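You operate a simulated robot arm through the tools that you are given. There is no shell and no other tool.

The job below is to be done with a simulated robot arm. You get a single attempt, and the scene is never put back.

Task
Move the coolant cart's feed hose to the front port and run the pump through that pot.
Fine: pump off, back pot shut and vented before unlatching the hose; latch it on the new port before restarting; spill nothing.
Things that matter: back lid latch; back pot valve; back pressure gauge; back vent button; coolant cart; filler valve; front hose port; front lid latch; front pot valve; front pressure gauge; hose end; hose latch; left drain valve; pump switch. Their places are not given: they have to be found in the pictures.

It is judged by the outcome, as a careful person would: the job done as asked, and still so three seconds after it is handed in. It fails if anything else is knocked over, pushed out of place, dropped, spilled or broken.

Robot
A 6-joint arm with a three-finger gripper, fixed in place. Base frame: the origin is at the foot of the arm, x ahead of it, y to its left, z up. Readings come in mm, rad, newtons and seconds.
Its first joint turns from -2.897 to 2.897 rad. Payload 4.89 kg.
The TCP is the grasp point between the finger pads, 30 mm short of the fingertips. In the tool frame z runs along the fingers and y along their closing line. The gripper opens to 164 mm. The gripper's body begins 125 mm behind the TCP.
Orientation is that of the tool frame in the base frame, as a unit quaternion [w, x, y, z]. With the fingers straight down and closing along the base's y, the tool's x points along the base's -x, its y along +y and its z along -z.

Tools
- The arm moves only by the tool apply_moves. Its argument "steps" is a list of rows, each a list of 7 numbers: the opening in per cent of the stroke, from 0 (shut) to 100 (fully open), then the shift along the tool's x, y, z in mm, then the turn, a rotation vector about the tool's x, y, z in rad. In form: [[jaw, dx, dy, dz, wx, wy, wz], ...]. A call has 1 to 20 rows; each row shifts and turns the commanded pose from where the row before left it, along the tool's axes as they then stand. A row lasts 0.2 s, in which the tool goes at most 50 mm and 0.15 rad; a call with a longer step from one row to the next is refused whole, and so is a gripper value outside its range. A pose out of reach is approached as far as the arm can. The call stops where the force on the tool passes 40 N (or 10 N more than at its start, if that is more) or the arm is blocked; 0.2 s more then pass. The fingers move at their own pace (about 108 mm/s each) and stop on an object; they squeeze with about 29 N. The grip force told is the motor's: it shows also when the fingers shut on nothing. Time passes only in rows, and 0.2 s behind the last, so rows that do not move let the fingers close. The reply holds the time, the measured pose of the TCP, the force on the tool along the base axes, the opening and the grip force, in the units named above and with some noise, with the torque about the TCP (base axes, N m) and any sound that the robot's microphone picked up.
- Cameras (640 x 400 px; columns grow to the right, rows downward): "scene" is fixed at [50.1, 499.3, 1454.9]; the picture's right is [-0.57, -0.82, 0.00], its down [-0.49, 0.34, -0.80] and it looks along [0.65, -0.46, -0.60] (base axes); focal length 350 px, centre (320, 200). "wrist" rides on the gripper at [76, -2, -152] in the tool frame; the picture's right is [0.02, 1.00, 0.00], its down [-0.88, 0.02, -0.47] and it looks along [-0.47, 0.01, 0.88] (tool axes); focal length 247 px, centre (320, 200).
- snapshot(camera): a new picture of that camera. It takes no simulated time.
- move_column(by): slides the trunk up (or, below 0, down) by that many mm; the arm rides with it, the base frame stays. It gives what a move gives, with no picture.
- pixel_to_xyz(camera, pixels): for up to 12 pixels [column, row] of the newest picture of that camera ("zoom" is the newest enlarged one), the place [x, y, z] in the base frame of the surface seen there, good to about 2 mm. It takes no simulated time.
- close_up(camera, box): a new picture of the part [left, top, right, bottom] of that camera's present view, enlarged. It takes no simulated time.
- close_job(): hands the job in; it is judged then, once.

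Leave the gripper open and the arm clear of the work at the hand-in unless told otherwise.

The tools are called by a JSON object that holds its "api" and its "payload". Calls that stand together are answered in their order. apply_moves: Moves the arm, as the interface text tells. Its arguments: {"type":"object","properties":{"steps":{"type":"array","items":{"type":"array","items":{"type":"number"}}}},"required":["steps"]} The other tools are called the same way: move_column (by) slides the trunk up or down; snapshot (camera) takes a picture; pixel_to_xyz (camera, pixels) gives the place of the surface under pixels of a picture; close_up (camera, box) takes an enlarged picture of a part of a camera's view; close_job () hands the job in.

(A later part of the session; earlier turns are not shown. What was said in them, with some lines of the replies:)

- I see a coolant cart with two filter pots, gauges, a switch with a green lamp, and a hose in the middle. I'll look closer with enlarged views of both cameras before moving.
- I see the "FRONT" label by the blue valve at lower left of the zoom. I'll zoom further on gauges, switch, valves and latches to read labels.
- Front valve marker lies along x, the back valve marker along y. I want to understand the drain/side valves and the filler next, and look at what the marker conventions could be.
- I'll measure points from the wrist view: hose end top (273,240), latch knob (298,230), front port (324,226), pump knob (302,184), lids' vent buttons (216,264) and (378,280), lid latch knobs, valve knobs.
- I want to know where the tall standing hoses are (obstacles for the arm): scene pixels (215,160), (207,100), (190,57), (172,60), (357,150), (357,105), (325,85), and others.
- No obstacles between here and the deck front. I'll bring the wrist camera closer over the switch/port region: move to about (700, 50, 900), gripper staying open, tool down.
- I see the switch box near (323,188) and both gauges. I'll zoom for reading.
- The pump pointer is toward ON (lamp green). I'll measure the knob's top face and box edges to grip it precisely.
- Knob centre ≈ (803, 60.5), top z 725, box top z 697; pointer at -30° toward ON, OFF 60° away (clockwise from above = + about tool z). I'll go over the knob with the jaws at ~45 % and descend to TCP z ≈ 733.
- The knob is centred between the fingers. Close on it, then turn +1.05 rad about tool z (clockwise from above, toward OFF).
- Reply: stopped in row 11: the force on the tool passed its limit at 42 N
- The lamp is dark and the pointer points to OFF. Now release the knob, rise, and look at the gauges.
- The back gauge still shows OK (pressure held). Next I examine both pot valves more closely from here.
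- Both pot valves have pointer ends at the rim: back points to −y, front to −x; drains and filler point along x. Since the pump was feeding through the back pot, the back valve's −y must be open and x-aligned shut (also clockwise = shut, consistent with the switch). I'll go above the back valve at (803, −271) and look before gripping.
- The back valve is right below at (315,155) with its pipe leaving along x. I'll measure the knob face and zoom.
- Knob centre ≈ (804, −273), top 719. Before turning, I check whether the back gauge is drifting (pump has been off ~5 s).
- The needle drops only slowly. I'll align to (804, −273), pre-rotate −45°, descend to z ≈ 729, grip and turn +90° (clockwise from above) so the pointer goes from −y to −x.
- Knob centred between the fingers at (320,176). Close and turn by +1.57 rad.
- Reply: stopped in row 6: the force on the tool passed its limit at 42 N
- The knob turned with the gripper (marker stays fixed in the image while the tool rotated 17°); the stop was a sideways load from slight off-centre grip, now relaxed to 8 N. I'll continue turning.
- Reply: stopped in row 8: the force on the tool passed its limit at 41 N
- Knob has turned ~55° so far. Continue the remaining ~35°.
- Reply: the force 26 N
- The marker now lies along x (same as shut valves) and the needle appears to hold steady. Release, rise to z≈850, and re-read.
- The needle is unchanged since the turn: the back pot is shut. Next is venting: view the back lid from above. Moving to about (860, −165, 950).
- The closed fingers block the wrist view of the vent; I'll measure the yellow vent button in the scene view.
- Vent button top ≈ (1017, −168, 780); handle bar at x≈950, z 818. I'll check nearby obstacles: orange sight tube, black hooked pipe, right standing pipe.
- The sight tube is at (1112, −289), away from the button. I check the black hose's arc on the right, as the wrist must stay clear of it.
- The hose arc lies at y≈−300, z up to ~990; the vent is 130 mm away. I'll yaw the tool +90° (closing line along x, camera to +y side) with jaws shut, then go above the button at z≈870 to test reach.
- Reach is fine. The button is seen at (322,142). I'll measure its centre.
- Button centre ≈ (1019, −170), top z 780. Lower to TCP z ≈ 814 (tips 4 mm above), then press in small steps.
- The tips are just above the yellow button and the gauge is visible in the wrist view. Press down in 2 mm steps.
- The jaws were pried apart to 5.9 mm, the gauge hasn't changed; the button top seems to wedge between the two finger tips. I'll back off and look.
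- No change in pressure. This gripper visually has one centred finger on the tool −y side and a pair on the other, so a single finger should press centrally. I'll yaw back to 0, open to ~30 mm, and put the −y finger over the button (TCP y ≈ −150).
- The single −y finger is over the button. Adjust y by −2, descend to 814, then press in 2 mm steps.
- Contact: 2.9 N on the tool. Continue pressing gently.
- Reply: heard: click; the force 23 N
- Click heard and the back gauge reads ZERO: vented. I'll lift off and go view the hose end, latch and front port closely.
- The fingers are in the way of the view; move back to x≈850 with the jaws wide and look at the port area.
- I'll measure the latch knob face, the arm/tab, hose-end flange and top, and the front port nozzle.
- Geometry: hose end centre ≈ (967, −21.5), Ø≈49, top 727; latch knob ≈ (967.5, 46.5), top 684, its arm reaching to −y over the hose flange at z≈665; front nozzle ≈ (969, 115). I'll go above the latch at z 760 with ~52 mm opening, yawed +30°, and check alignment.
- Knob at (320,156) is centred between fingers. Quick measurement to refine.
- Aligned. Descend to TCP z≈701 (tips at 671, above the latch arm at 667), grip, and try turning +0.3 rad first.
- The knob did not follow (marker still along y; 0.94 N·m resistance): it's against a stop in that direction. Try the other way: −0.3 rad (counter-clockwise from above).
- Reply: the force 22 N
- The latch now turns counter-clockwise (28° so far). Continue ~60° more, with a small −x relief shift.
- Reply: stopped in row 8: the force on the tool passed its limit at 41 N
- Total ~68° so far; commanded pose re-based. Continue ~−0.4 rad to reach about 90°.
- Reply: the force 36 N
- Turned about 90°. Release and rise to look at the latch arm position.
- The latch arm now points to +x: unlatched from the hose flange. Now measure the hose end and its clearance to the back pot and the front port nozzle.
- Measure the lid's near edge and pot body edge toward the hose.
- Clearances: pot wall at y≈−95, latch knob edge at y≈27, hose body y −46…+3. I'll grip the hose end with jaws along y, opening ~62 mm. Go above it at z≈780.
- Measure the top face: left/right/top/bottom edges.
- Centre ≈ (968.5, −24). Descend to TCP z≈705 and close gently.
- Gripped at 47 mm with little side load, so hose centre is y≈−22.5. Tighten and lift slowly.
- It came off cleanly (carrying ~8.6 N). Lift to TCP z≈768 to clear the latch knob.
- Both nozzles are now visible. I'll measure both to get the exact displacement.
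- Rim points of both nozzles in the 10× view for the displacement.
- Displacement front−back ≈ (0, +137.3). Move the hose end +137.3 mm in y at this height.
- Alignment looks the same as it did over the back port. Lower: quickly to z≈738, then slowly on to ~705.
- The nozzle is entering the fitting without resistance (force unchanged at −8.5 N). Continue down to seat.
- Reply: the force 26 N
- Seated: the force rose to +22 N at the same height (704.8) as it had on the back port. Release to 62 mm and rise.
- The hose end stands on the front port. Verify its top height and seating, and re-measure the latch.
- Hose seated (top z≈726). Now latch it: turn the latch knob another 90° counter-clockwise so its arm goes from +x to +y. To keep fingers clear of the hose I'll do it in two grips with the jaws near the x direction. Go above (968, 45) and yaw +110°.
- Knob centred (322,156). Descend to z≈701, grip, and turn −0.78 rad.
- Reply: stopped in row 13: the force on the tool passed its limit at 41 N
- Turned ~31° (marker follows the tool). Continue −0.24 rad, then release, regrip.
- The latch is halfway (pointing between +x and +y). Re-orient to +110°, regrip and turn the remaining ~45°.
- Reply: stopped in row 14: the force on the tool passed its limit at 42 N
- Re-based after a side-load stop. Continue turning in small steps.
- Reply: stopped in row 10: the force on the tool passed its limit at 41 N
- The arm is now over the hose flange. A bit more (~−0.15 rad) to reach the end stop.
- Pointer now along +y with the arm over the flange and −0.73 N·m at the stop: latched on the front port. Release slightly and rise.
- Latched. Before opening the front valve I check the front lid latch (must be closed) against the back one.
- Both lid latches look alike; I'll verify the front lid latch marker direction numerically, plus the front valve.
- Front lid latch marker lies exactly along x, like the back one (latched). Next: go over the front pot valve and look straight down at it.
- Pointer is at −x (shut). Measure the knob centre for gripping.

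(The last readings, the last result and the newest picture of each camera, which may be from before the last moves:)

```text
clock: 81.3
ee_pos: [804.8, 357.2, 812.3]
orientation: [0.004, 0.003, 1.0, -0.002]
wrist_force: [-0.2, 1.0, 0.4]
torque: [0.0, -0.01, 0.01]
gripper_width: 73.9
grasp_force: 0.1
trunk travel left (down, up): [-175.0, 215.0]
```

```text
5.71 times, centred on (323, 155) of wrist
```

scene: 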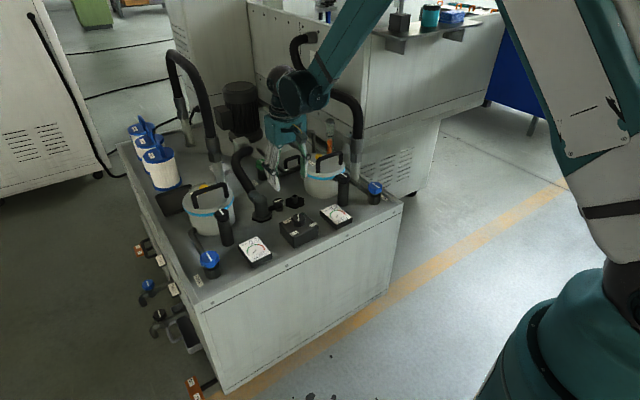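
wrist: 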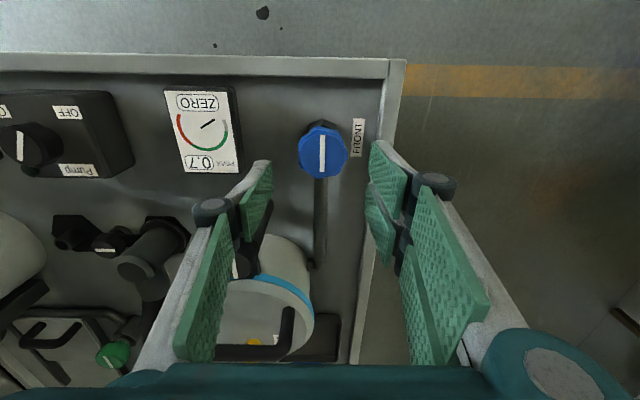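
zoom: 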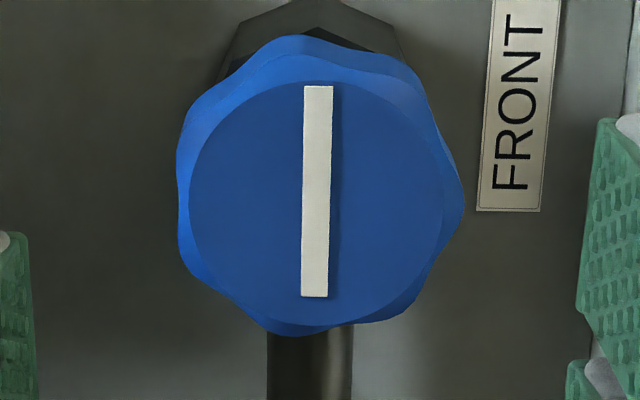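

Centre ≈ (808, 360). Align, yaw +45°, descend to z≈731.

{"api": "apply_moves", "payload": {"steps": [[45, -3.0, 2.8, 0, 0, 0, 0], [45, 0, 0, 0, 0, 0, 0.14], [45, 0, 0, 0, 0, 0, 0.14], [45, 0, 0, 0, 0, 0, 0.14], [45, 0, 0, 0, 0, 0, 0.14], [45, 0, 0, 0, 0, 0, 0.14], [45, 0, 0, 27, 0, 0, 0.085], [45, 0, 0, 27, 0, 0, 0], [45, 0, 0, 27, 0, 0, 0], [45, 0, 0, 0, 0, 0, 0]]}}

{"api": "snapshot", "payload": {"camera": "wrist"}}

{"api": "close_up", "payload": {"camera": "wrist", "box": [256, 130, 384, 210]}}

```text
clock: 83.5
ee_pos: [810.3, 360.0, 731.6]
orientation: [0.005, 0.385, 0.923, 0.0]
wrist_force: [0.3, -0.5, -0.6]
torque: [0.02, 0.03, 0.0]
gripper_width: 73.6
grasp_force: 0.0
trunk travel left (down, up): [-175.0, 215.0]
```

```text
taken
```

wrist: 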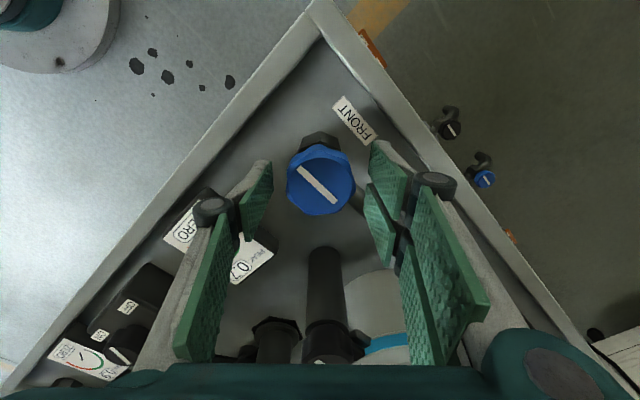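

```text
5.00 times, centred on (320, 170) of wrist
```

zoom: 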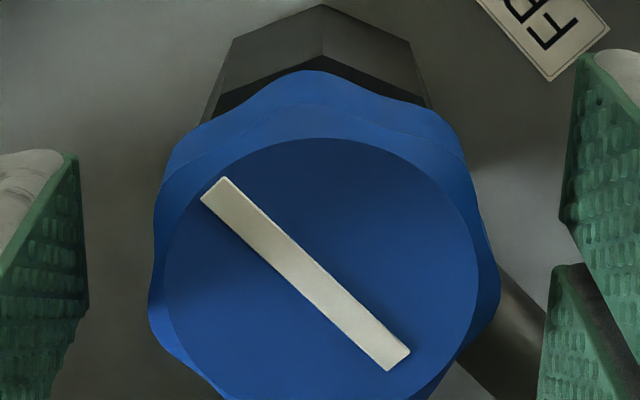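

The knob is well centred. Close and turn counter-clockwise (−) in small steps; first 0.3 rad as a test.

{"api": "apply_moves", "payload": {"steps": [[0, 0, 0, 0, 0, 0, 0], [0, 0, 0, 0, 0, 0, 0], [0, 0, 0, 0, 0, 0, 0], [0, 0, 0, 0, 0, 0, -0.1], [0, 0, 0, 0, 0, 0, -0.1], [0, 0, 0, 0, 0, 0, -0.1], [0, 0, 0, 0, 0, 0, 0]]}}

{"api": "snapshot", "payload": {"camera": "wrist"}}

{"api": "close_up", "payload": {"camera": "scene", "box": [170, 220, 266, 290]}}

```text
clock: 85.1
ee_pos: [809.5, 359.6, 731.9]
orientation: [0.004, 0.242, 0.97, 0.0]
wrist_force: [-6.1, 1.4, -13.6]
torque: [0.18, 0.12, -0.03]
gripper_width: 50.9
grasp_force: 45.3
trunk travel left (down, up): [-175.0, 215.0]
```

```text
taken
```

wrist: 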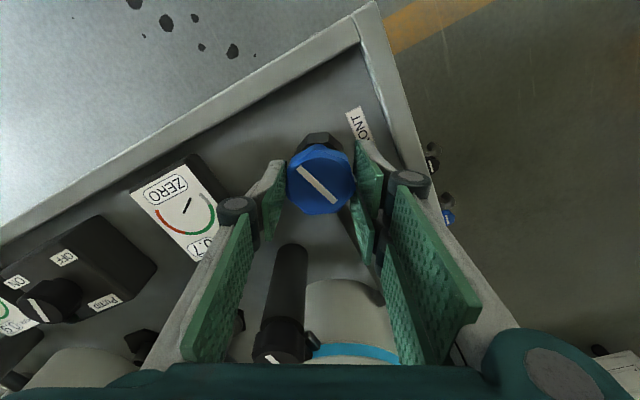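

```text
5.71 times, centred on (218, 255) of scene
```

zoom: 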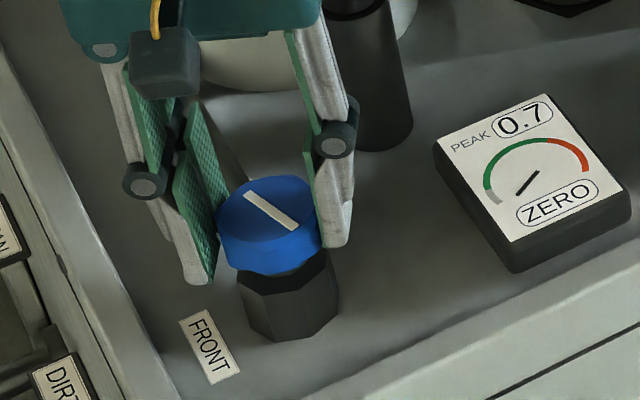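

It follows counter-clockwise freely. Continue the remaining ~73°.

{"api": "apply_moves", "payload": {"steps": [[0, 0, 0, 0, 0, 0, -0.1], [0, 0, 0, 0, 0, 0, -0.1], [0, 0, 0, 0, 0, 0, -0.1], [0, 0, 0, 0, 0, 0, -0.1], [0, 0, 0, 0, 0, 0, -0.1], [0, 0, 0, 0, 0, 0, -0.1], [0, 0, 0, 0, 0, 0, -0.1], [0, 0, 0, 0, 0, 0, -0.1], [0, 0, 0, 0, 0, 0, -0.1], [0, 0, 0, 0, 0, 0, -0.1], [0, 0, 0, 0, 0, 0, -0.1], [0, 0, 0, 0, 0, 0, -0.1], [0, 0, 0, 0, 0, 0, -0.08], [0, 0, 0, 0, 0, 0, 0]]}}

{"api": "snapshot", "payload": {"camera": "wrist"}}

{"api": "close_up", "payload": {"camera": "scene", "box": [170, 220, 266, 290]}}

```text
clock: 87.0
ee_pos: [808.2, 360.3, 731.6]
orientation: [0.004, -0.157, 0.988, -0.003]
wrist_force: [-3.1, -0.7, -9.9]
torque: [0.22, 0.08, 0.02]
gripper_width: 51.0
grasp_force: 44.5
trunk travel left (down, up): [-175.0, 215.0]
stopped in row 9: the force on the tool passed its limit at 41 N (the readings are from after the stop); the commanded pose is now the measured one
```

```text
taken
```

wrist: 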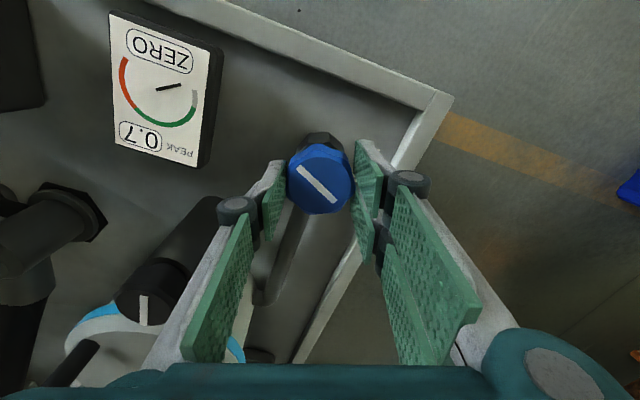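

```text
5.71 times, centred on (218, 255) of scene
```

zoom: 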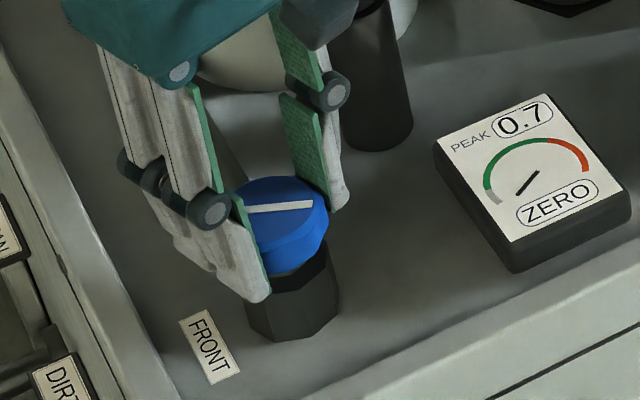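

Turned ~63°. Continue −0.5 rad to the end.

{"api": "apply_moves", "payload": {"steps": [[0, 0, 0, 0, 0, 0, 0], [0, 0, 0, 0, 0, 0, -0.08], [0, 0, 0, 0, 0, 0, -0.08], [0, 0, 0, 0, 0, 0, -0.08], [0, 0, 0, 0, 0, 0, -0.08], [0, 0, 0, 0, 0, 0, -0.08], [0, 0, 0, 0, 0, 0, -0.08], [0, 0, 0, 0, 0, 0, 0]]}}

{"api": "snapshot", "payload": {"camera": "wrist"}}

{"api": "close_up", "payload": {"camera": "scene", "box": [170, 220, 266, 290]}}

```text
clock: 88.8
ee_pos: [809.3, 359.7, 731.6]
orientation: [0.003, -0.387, 0.922, -0.004]
wrist_force: [-2.6, -11.6, -12.5]
torque: [-0.4, 0.11, -0.68]
gripper_width: 50.7
grasp_force: 45.5
trunk travel left (down, up): [-175.0, 215.0]
```

```text
taken
```

wrist: 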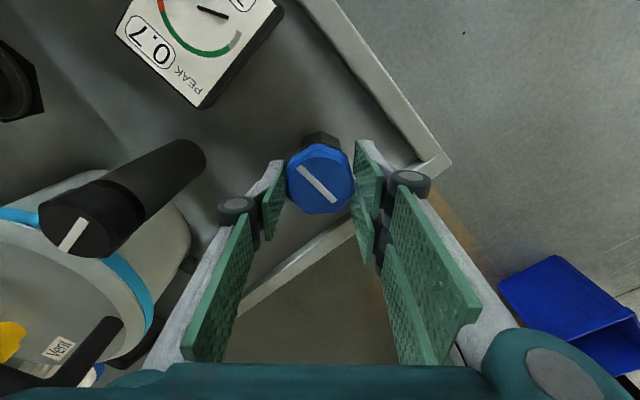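

```text
5.71 times, centred on (218, 255) of scene
```

zoom: 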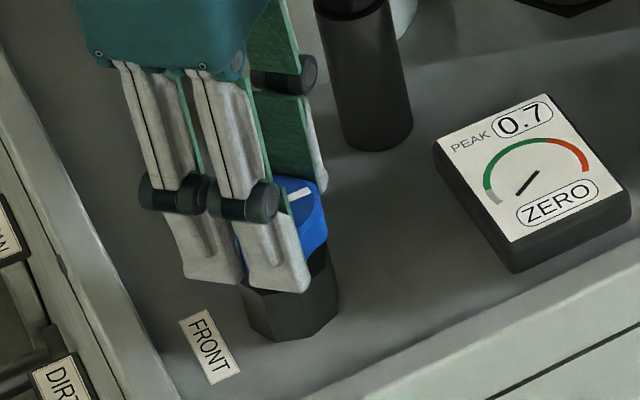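

~91° turned with −0.68 N·m at the stop. Release, rise and check the marker.

{"api": "apply_moves", "payload": {"steps": [[45, 0, 0, 0, 0, 0, 0], [45, 0, 0, 0, 0, 0, 0], [45, 0, 0, -40, 0, 0, 0], [45, 0, 0, -40, 0, 0, 0.13], [45, 0, 0, -40, 0, 0, 0.13], [45, 0, 0, -20, 0, 0, 0.13], [45, 0, 0, 0, 0, 0, 0.13], [45, 0, 0, 0, 0, 0, 0.13], [45, 0, 0, 0, 0, 0, 0.14], [45, 0, 0, 0, 0, 0, 0]]}}

{"api": "snapshot", "payload": {"camera": "wrist"}}

{"api": "close_up", "payload": {"camera": "scene", "box": [170, 220, 266, 290]}}

{"api": "snapshot", "payload": {"camera": "scene"}}

```text
clock: 91.0
ee_pos: [808.3, 359.7, 871.6]
orientation: [0.004, -0.003, 1.0, -0.001]
wrist_force: [0.7, -0.3, 0.7]
torque: [0.02, 0.02, 0.02]
gripper_width: 73.7
grasp_force: 0.0
trunk travel left (down, up): [-175.0, 215.0]
```

```text
taken
```

wrist: 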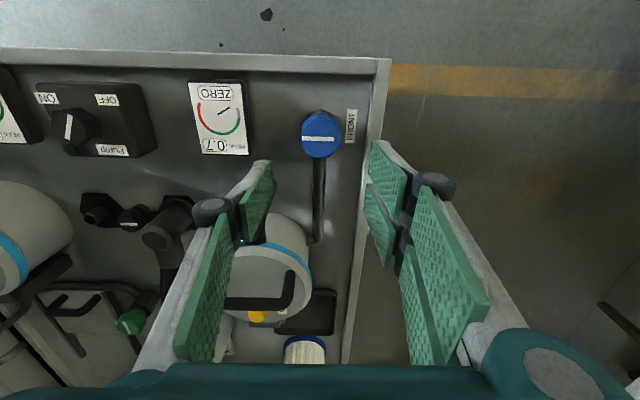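

```text
5.71 times, centred on (218, 255) of scene
```

zoom: 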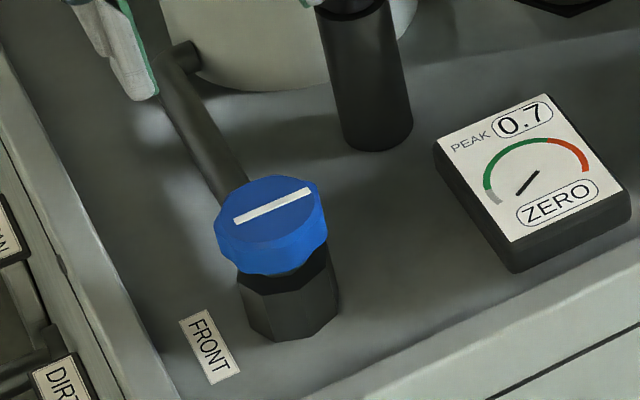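

```text
taken
```

scene: 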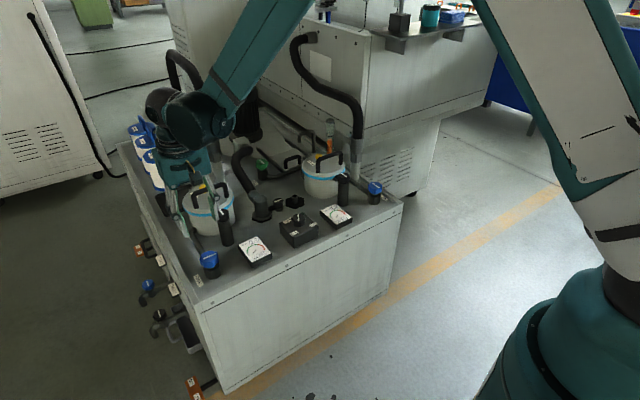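

The front valve marker is now along y (open), back valve along x (shut), latch on front. Next: move over the pump knob (803, 61), yaw +57°, and look.

{"api": "apply_moves", "payload": {"steps": [[45, 0.8, -42.6, 0, 0, 0, 0], [45, 0.8, -42.6, 0, 0, 0, 0], [45, 0.8, -42.6, 0, 0, 0, 0], [45, 0.8, -42.6, 0, 0, 0, 0], [45, 0.8, -42.6, 0, 0, 0, 0], [45, 0.8, -42.6, 0, 0, 0, 0], [45, 0.8, -42.6, 0, 0, 0, 0], [45, 0, 0, 20, 0, 0, 0.142], [45, 0, 0, 20, 0, 0, 0.142], [45, 0, 0, 20, 0, 0, 0.142], [45, 0, 0, 20, 0, 0, 0.142], [45, 0, 0, 0, 0, 0, 0.142], [45, 0, 0, 0, 0, 0, 0.142], [45, 0, 0, 0, 0, 0, 0.142], [45, 0, 0, 0, 0, 0, 0]]}}

{"api": "snapshot", "payload": {"camera": "wrist"}}

{"api": "close_up", "payload": {"camera": "scene", "box": [235, 170, 331, 240]}}

```text
clock: 94.2
ee_pos: [804.6, 61.5, 794.7]
orientation: [0.005, 0.475, 0.88, 0.0]
wrist_force: [0.6, -0.4, 0.3]
torque: [-0.01, -0.03, 0.01]
gripper_width: 73.6
grasp_force: 0.1
trunk travel left (down, up): [-175.0, 215.0]
```

```text
taken
```

wrist: 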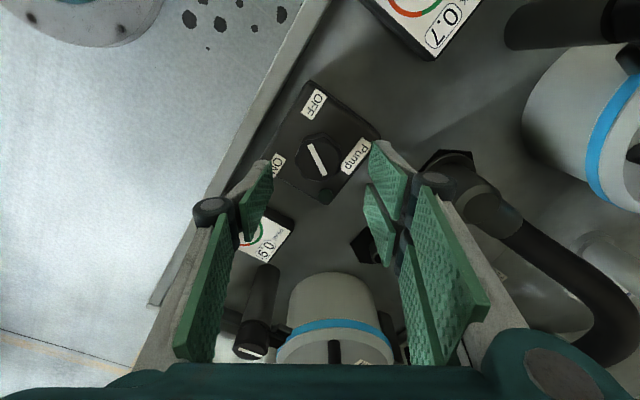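

```text
5.71 times, centred on (283, 205) of scene
```

zoom: 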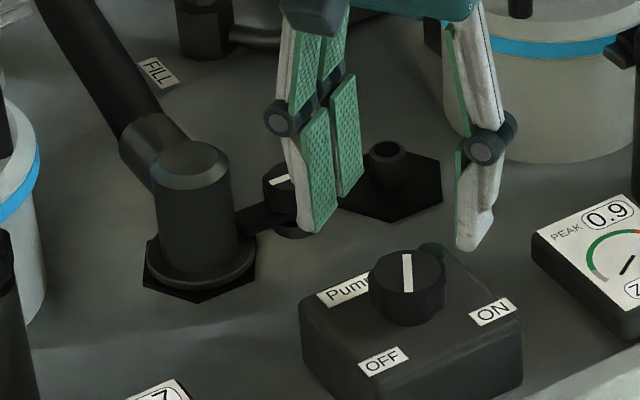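

Knob is centred (~(319,158), expected (320,160)). Descend, grip, and turn −1.04 rad (counter-clockwise) to ON.

{"api": "apply_moves", "payload": {"steps": [[45, 0, 0, 20, 0, 0, 0], [45, 0, 0, 20, 0, 0, 0], [45, 0, 0, 20, 0, 0, 0], [45, 0, 0, 0, 0, 0, 0], [0, 0, 0, 0, 0, 0, 0], [0, 0, 0, 0, 0, 0, 0], [0, 0, 0, 0, 0, 0, 0], [0, 0, 0, 0, 0, 0, -0.1], [0, 0, 0, 0, 0, 0, -0.1], [0, 0, 0, 0, 0, 0, -0.1], [0, 0, 0, 0, 0, 0, -0.1], [0, 0, 0, 0, 0, 0, 0]]}}

{"api": "snapshot", "payload": {"camera": "wrist"}}

{"api": "close_up", "payload": {"camera": "scene", "box": [235, 180, 315, 260]}}

```text
clock: 96.2
ee_pos: [805.4, 60.4, 732.7]
orientation: [0.004, 0.407, 0.913, -0.001]
wrist_force: [-3.1, -2.9, -7.5]
torque: [-0.08, 0.24, -0.08]
gripper_width: 42.8
grasp_force: 45.0
trunk travel left (down, up): [-175.0, 215.0]
stopped in row 9: the force on the tool passed its limit at 41 N (the readings are from after the stop); the commanded pose is now the measured one
```

```text
taken
```

wrist: 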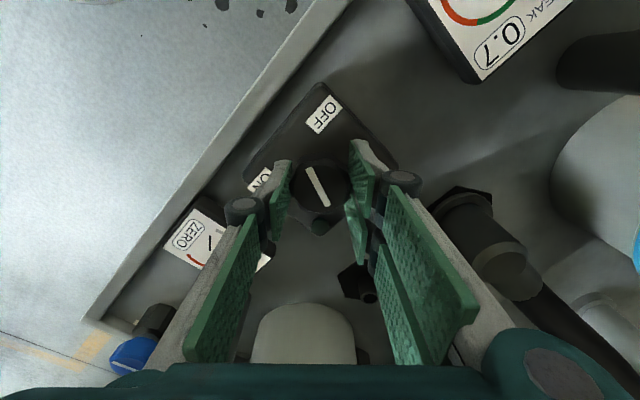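

```text
5.00 times, centred on (275, 220) of scene
```

zoom: 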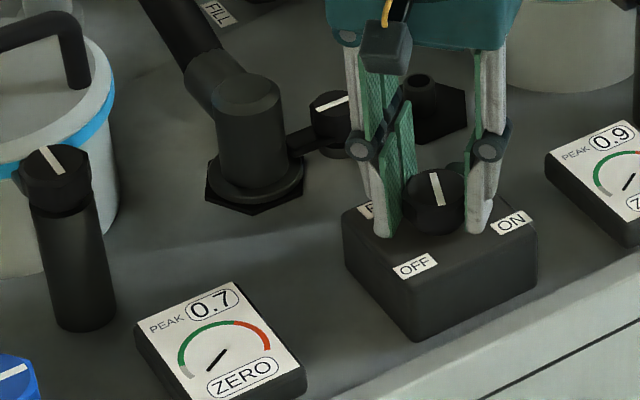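

Force re-based; pointer is moving. Continue −0.5 rad.

{"api": "apply_moves", "payload": {"steps": [[0, 0, 0, 0, 0, 0, 0], [0, 0, 0, 0, 0, 0, -0.1], [0, 0, 0, 0, 0, 0, -0.1], [0, 0, 0, 0, 0, 0, -0.1], [0, 0, 0, 0, 0, 0, -0.1], [0, 0, 0, 0, 0, 0, -0.1], [0, 0, 0, 0, 0, 0, -0.1], [0, 0, 0, 0, 0, 0, -0.1], [0, 0, 0, 0, 0, 0, -0.1], [0, 0, 0, 0, 0, 0, 0]]}}

{"api": "close_up", "payload": {"camera": "scene", "box": [235, 180, 315, 260]}}

{"api": "snapshot", "payload": {"camera": "wrist"}}

```text
clock: 98.3
ee_pos: [802.5, 59.3, 733.2]
orientation: [0.003, 0.02, 1.0, -0.002]
wrist_force: [-21.1, -21.2, -13.8]
torque: [-0.49, 0.64, 0.06]
gripper_width: 42.9
grasp_force: 44.8
trunk travel left (down, up): [-175.0, 215.0]
```

```text
5.00 times, centred on (275, 220) of scene
```

zoom: 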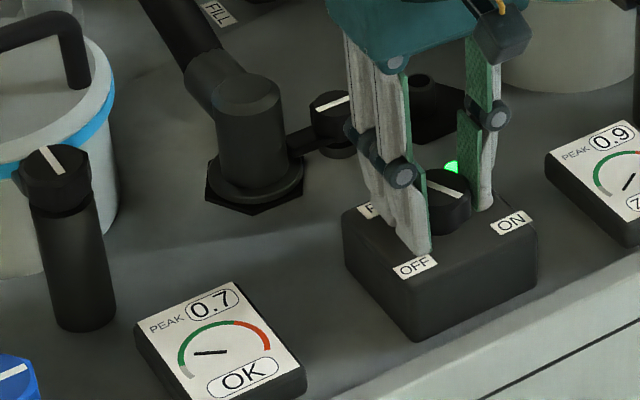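

```text
taken
```

wrist: 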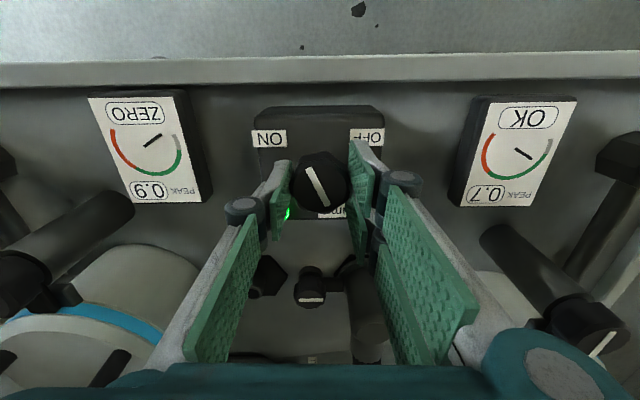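

Lamp green, front gauge OK, back gauge ZERO. Nudge the knob slightly more toward its ON stop, then release and retreat.

{"api": "apply_moves", "payload": {"steps": [[0, 0.8, 0.8, 0, 0, 0, -0.05], [0, 0, 0, 0, 0, 0, -0.05], [0, 0, 0, 0, 0, 0, 0], [45, 0, 0, 0, 0, 0, 0], [45, 0, 0, 0, 0, 0, 0], [45, 0, 0, -40, 0, 0, 0], [45, 0, 0, -45, 0, 0, 0], [45, 0, 0, -45, 0, 0, 0], [45, 0, 0, -45, 0, 0, 0], [45, 0, 0, 0, 0, 0, 0]]}}

{"api": "close_up", "payload": {"camera": "scene", "box": [190, 150, 400, 281]}}

{"api": "snapshot", "payload": {"camera": "wrist"}}

```text
clock: 100.5
ee_pos: [801.7, 63.2, 906.4]
orientation: [0.004, -0.03, 1.0, -0.002]
wrist_force: [-0.9, 0.2, -0.5]
torque: [-0.03, -0.1, 0.03]
gripper_width: 73.9
grasp_force: 0.1
trunk travel left (down, up): [-175.0, 215.0]
```

```text
3.05 times, centred on (295, 216) of scene
```

zoom: 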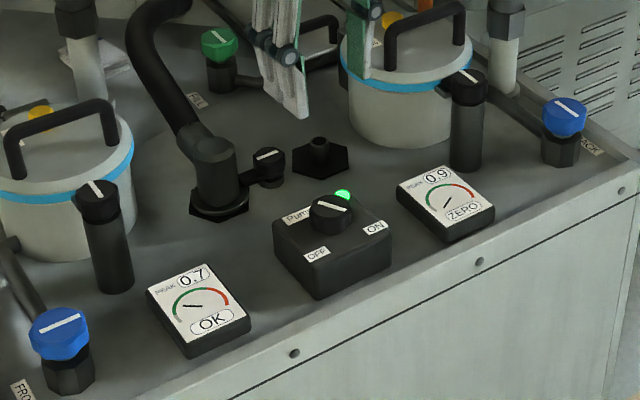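

```text
taken
```

wrist: 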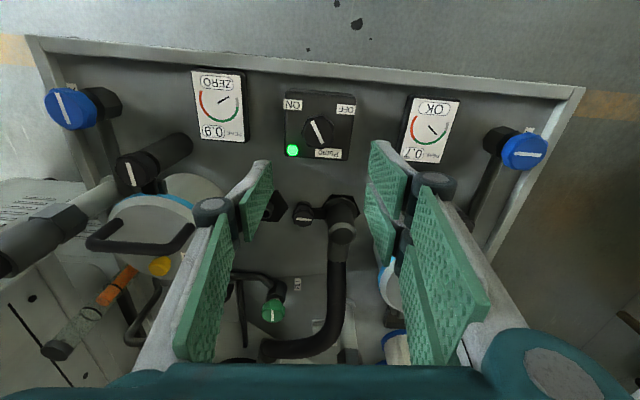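

Pump ON lamp green, front gauge OK, back ZERO. Retreat to near the starting pose with the gripper open, wait a bit and recheck.

{"api": "apply_moves", "payload": {"steps": [[100, 30, 5, -38, 0, 0, 0], [100, 30, 5, -38, 0, 0, 0], [100, 30, 5, -38, 0, 0, 0], [100, 30, 5, -38, 0, 0, 0], [100, 30, 5, -38, 0, 0, 0], [100, 25, 5, -20, 0, 0, 0], [100, 0, 0, 0, 0, 0, 0], [100, 0, 0, 0, 0, 0, 0], [100, 0, 0, 0, 0, 0, 0], [100, 0, 0, 0, 0, 0, 0], [100, 0, 0, 0, 0, 0, 0], [100, 0, 0, 0, 0, 0, 0], [100, 0, 0, 0, 0, 0, 0], [100, 0, 0, 0, 0, 0, 0]]}}

{"api": "snapshot", "payload": {"camera": "scene"}}

{"api": "close_up", "payload": {"camera": "scene", "box": [120, 120, 420, 308]}}

{"api": "close_up", "payload": {"camera": "scene", "box": [215, 190, 359, 280]}}

{"api": "snapshot", "payload": {"camera": "wrist"}}

```text
clock: 103.5
ee_pos: [624.7, 82.2, 1116.6]
orientation: [0.003, -0.03, 1.0, -0.002]
wrist_force: [0.5, -0.6, 0.2]
torque: [-0.01, 0.02, 0.01]
gripper_width: 164.1
grasp_force: 0.1
trunk travel left (down, up): [-175.0, 215.0]
```

```text
taken
```

scene: 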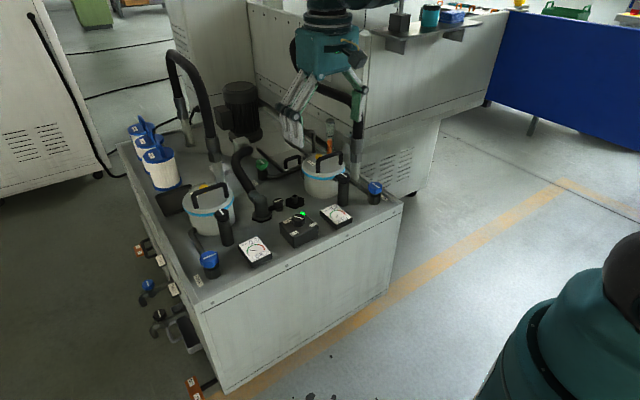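

```text
2.13 times, centred on (270, 214) of scene
```

zoom: 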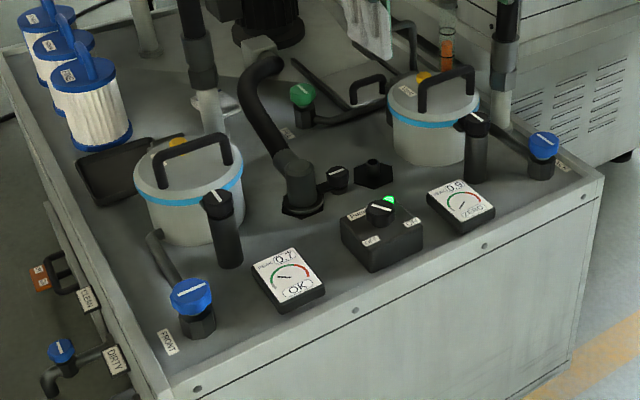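

```text
4.44 times, centred on (287, 235) of scene
```

zoom: 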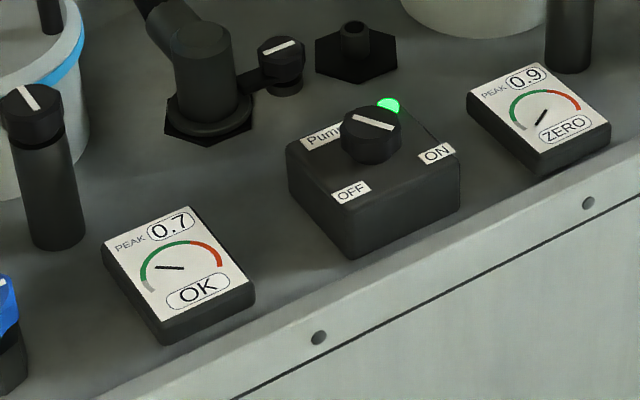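

```text
taken
```

wrist: 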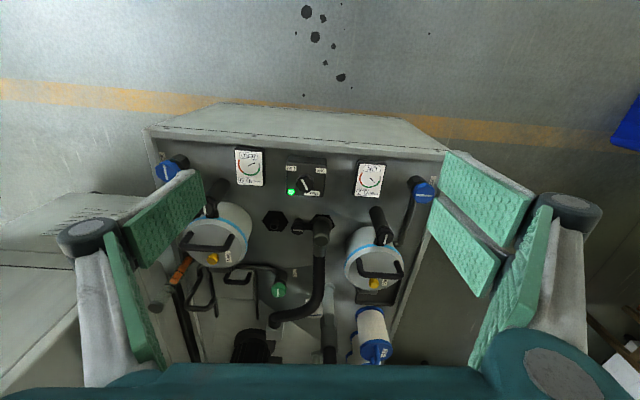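

The lamp is on, the front gauge is steady at OK and the back reads ZERO. The hose is latched on the front port, nothing is spilled, and the arm is clear with the gripper open. Handing in.

{"api": "close_job", "payload": {}}

```text
The job is handed in.
```

The feed hose is now on the front port and latched, and the pump is running through the front pot. At hand-in the pump lamp was green, the front gauge held steady at OK and the back gauge read ZERO. The pictures show no spill and nothing knocked over or out of place.

I did it in this order:
1. **Pump off:** I turned the switch to OFF and the lamp went dark.
2. **Back pot shut and vented:** I closed the back valve and the slow pressure drop stopped. Then I pressed the vent button until it clicked and the gauge fell to ZERO. A first press with both fingers shut did nothing, so I repeated it with a single finger.
3. **Hose moved:** I unlatched the hose from the back port, lifted it across and seated it on the front port. Its top sits at the same height as before.
4. **Hose latched:** I swung the latch round to its stop over the hose flange on the front port.
5. **Restart:** I opened the front pot valve, then turned the pump back on.

None of the valves is marked for open or shut. I took the back valve's starting position as open because the pump was running through it. The gauges matched that before and after I turned the valves.

The arm stopped several times on its 40 N force limit while turning the knobs, from slightly off-centre grips. Each turn was then finished, and I saw no damage.
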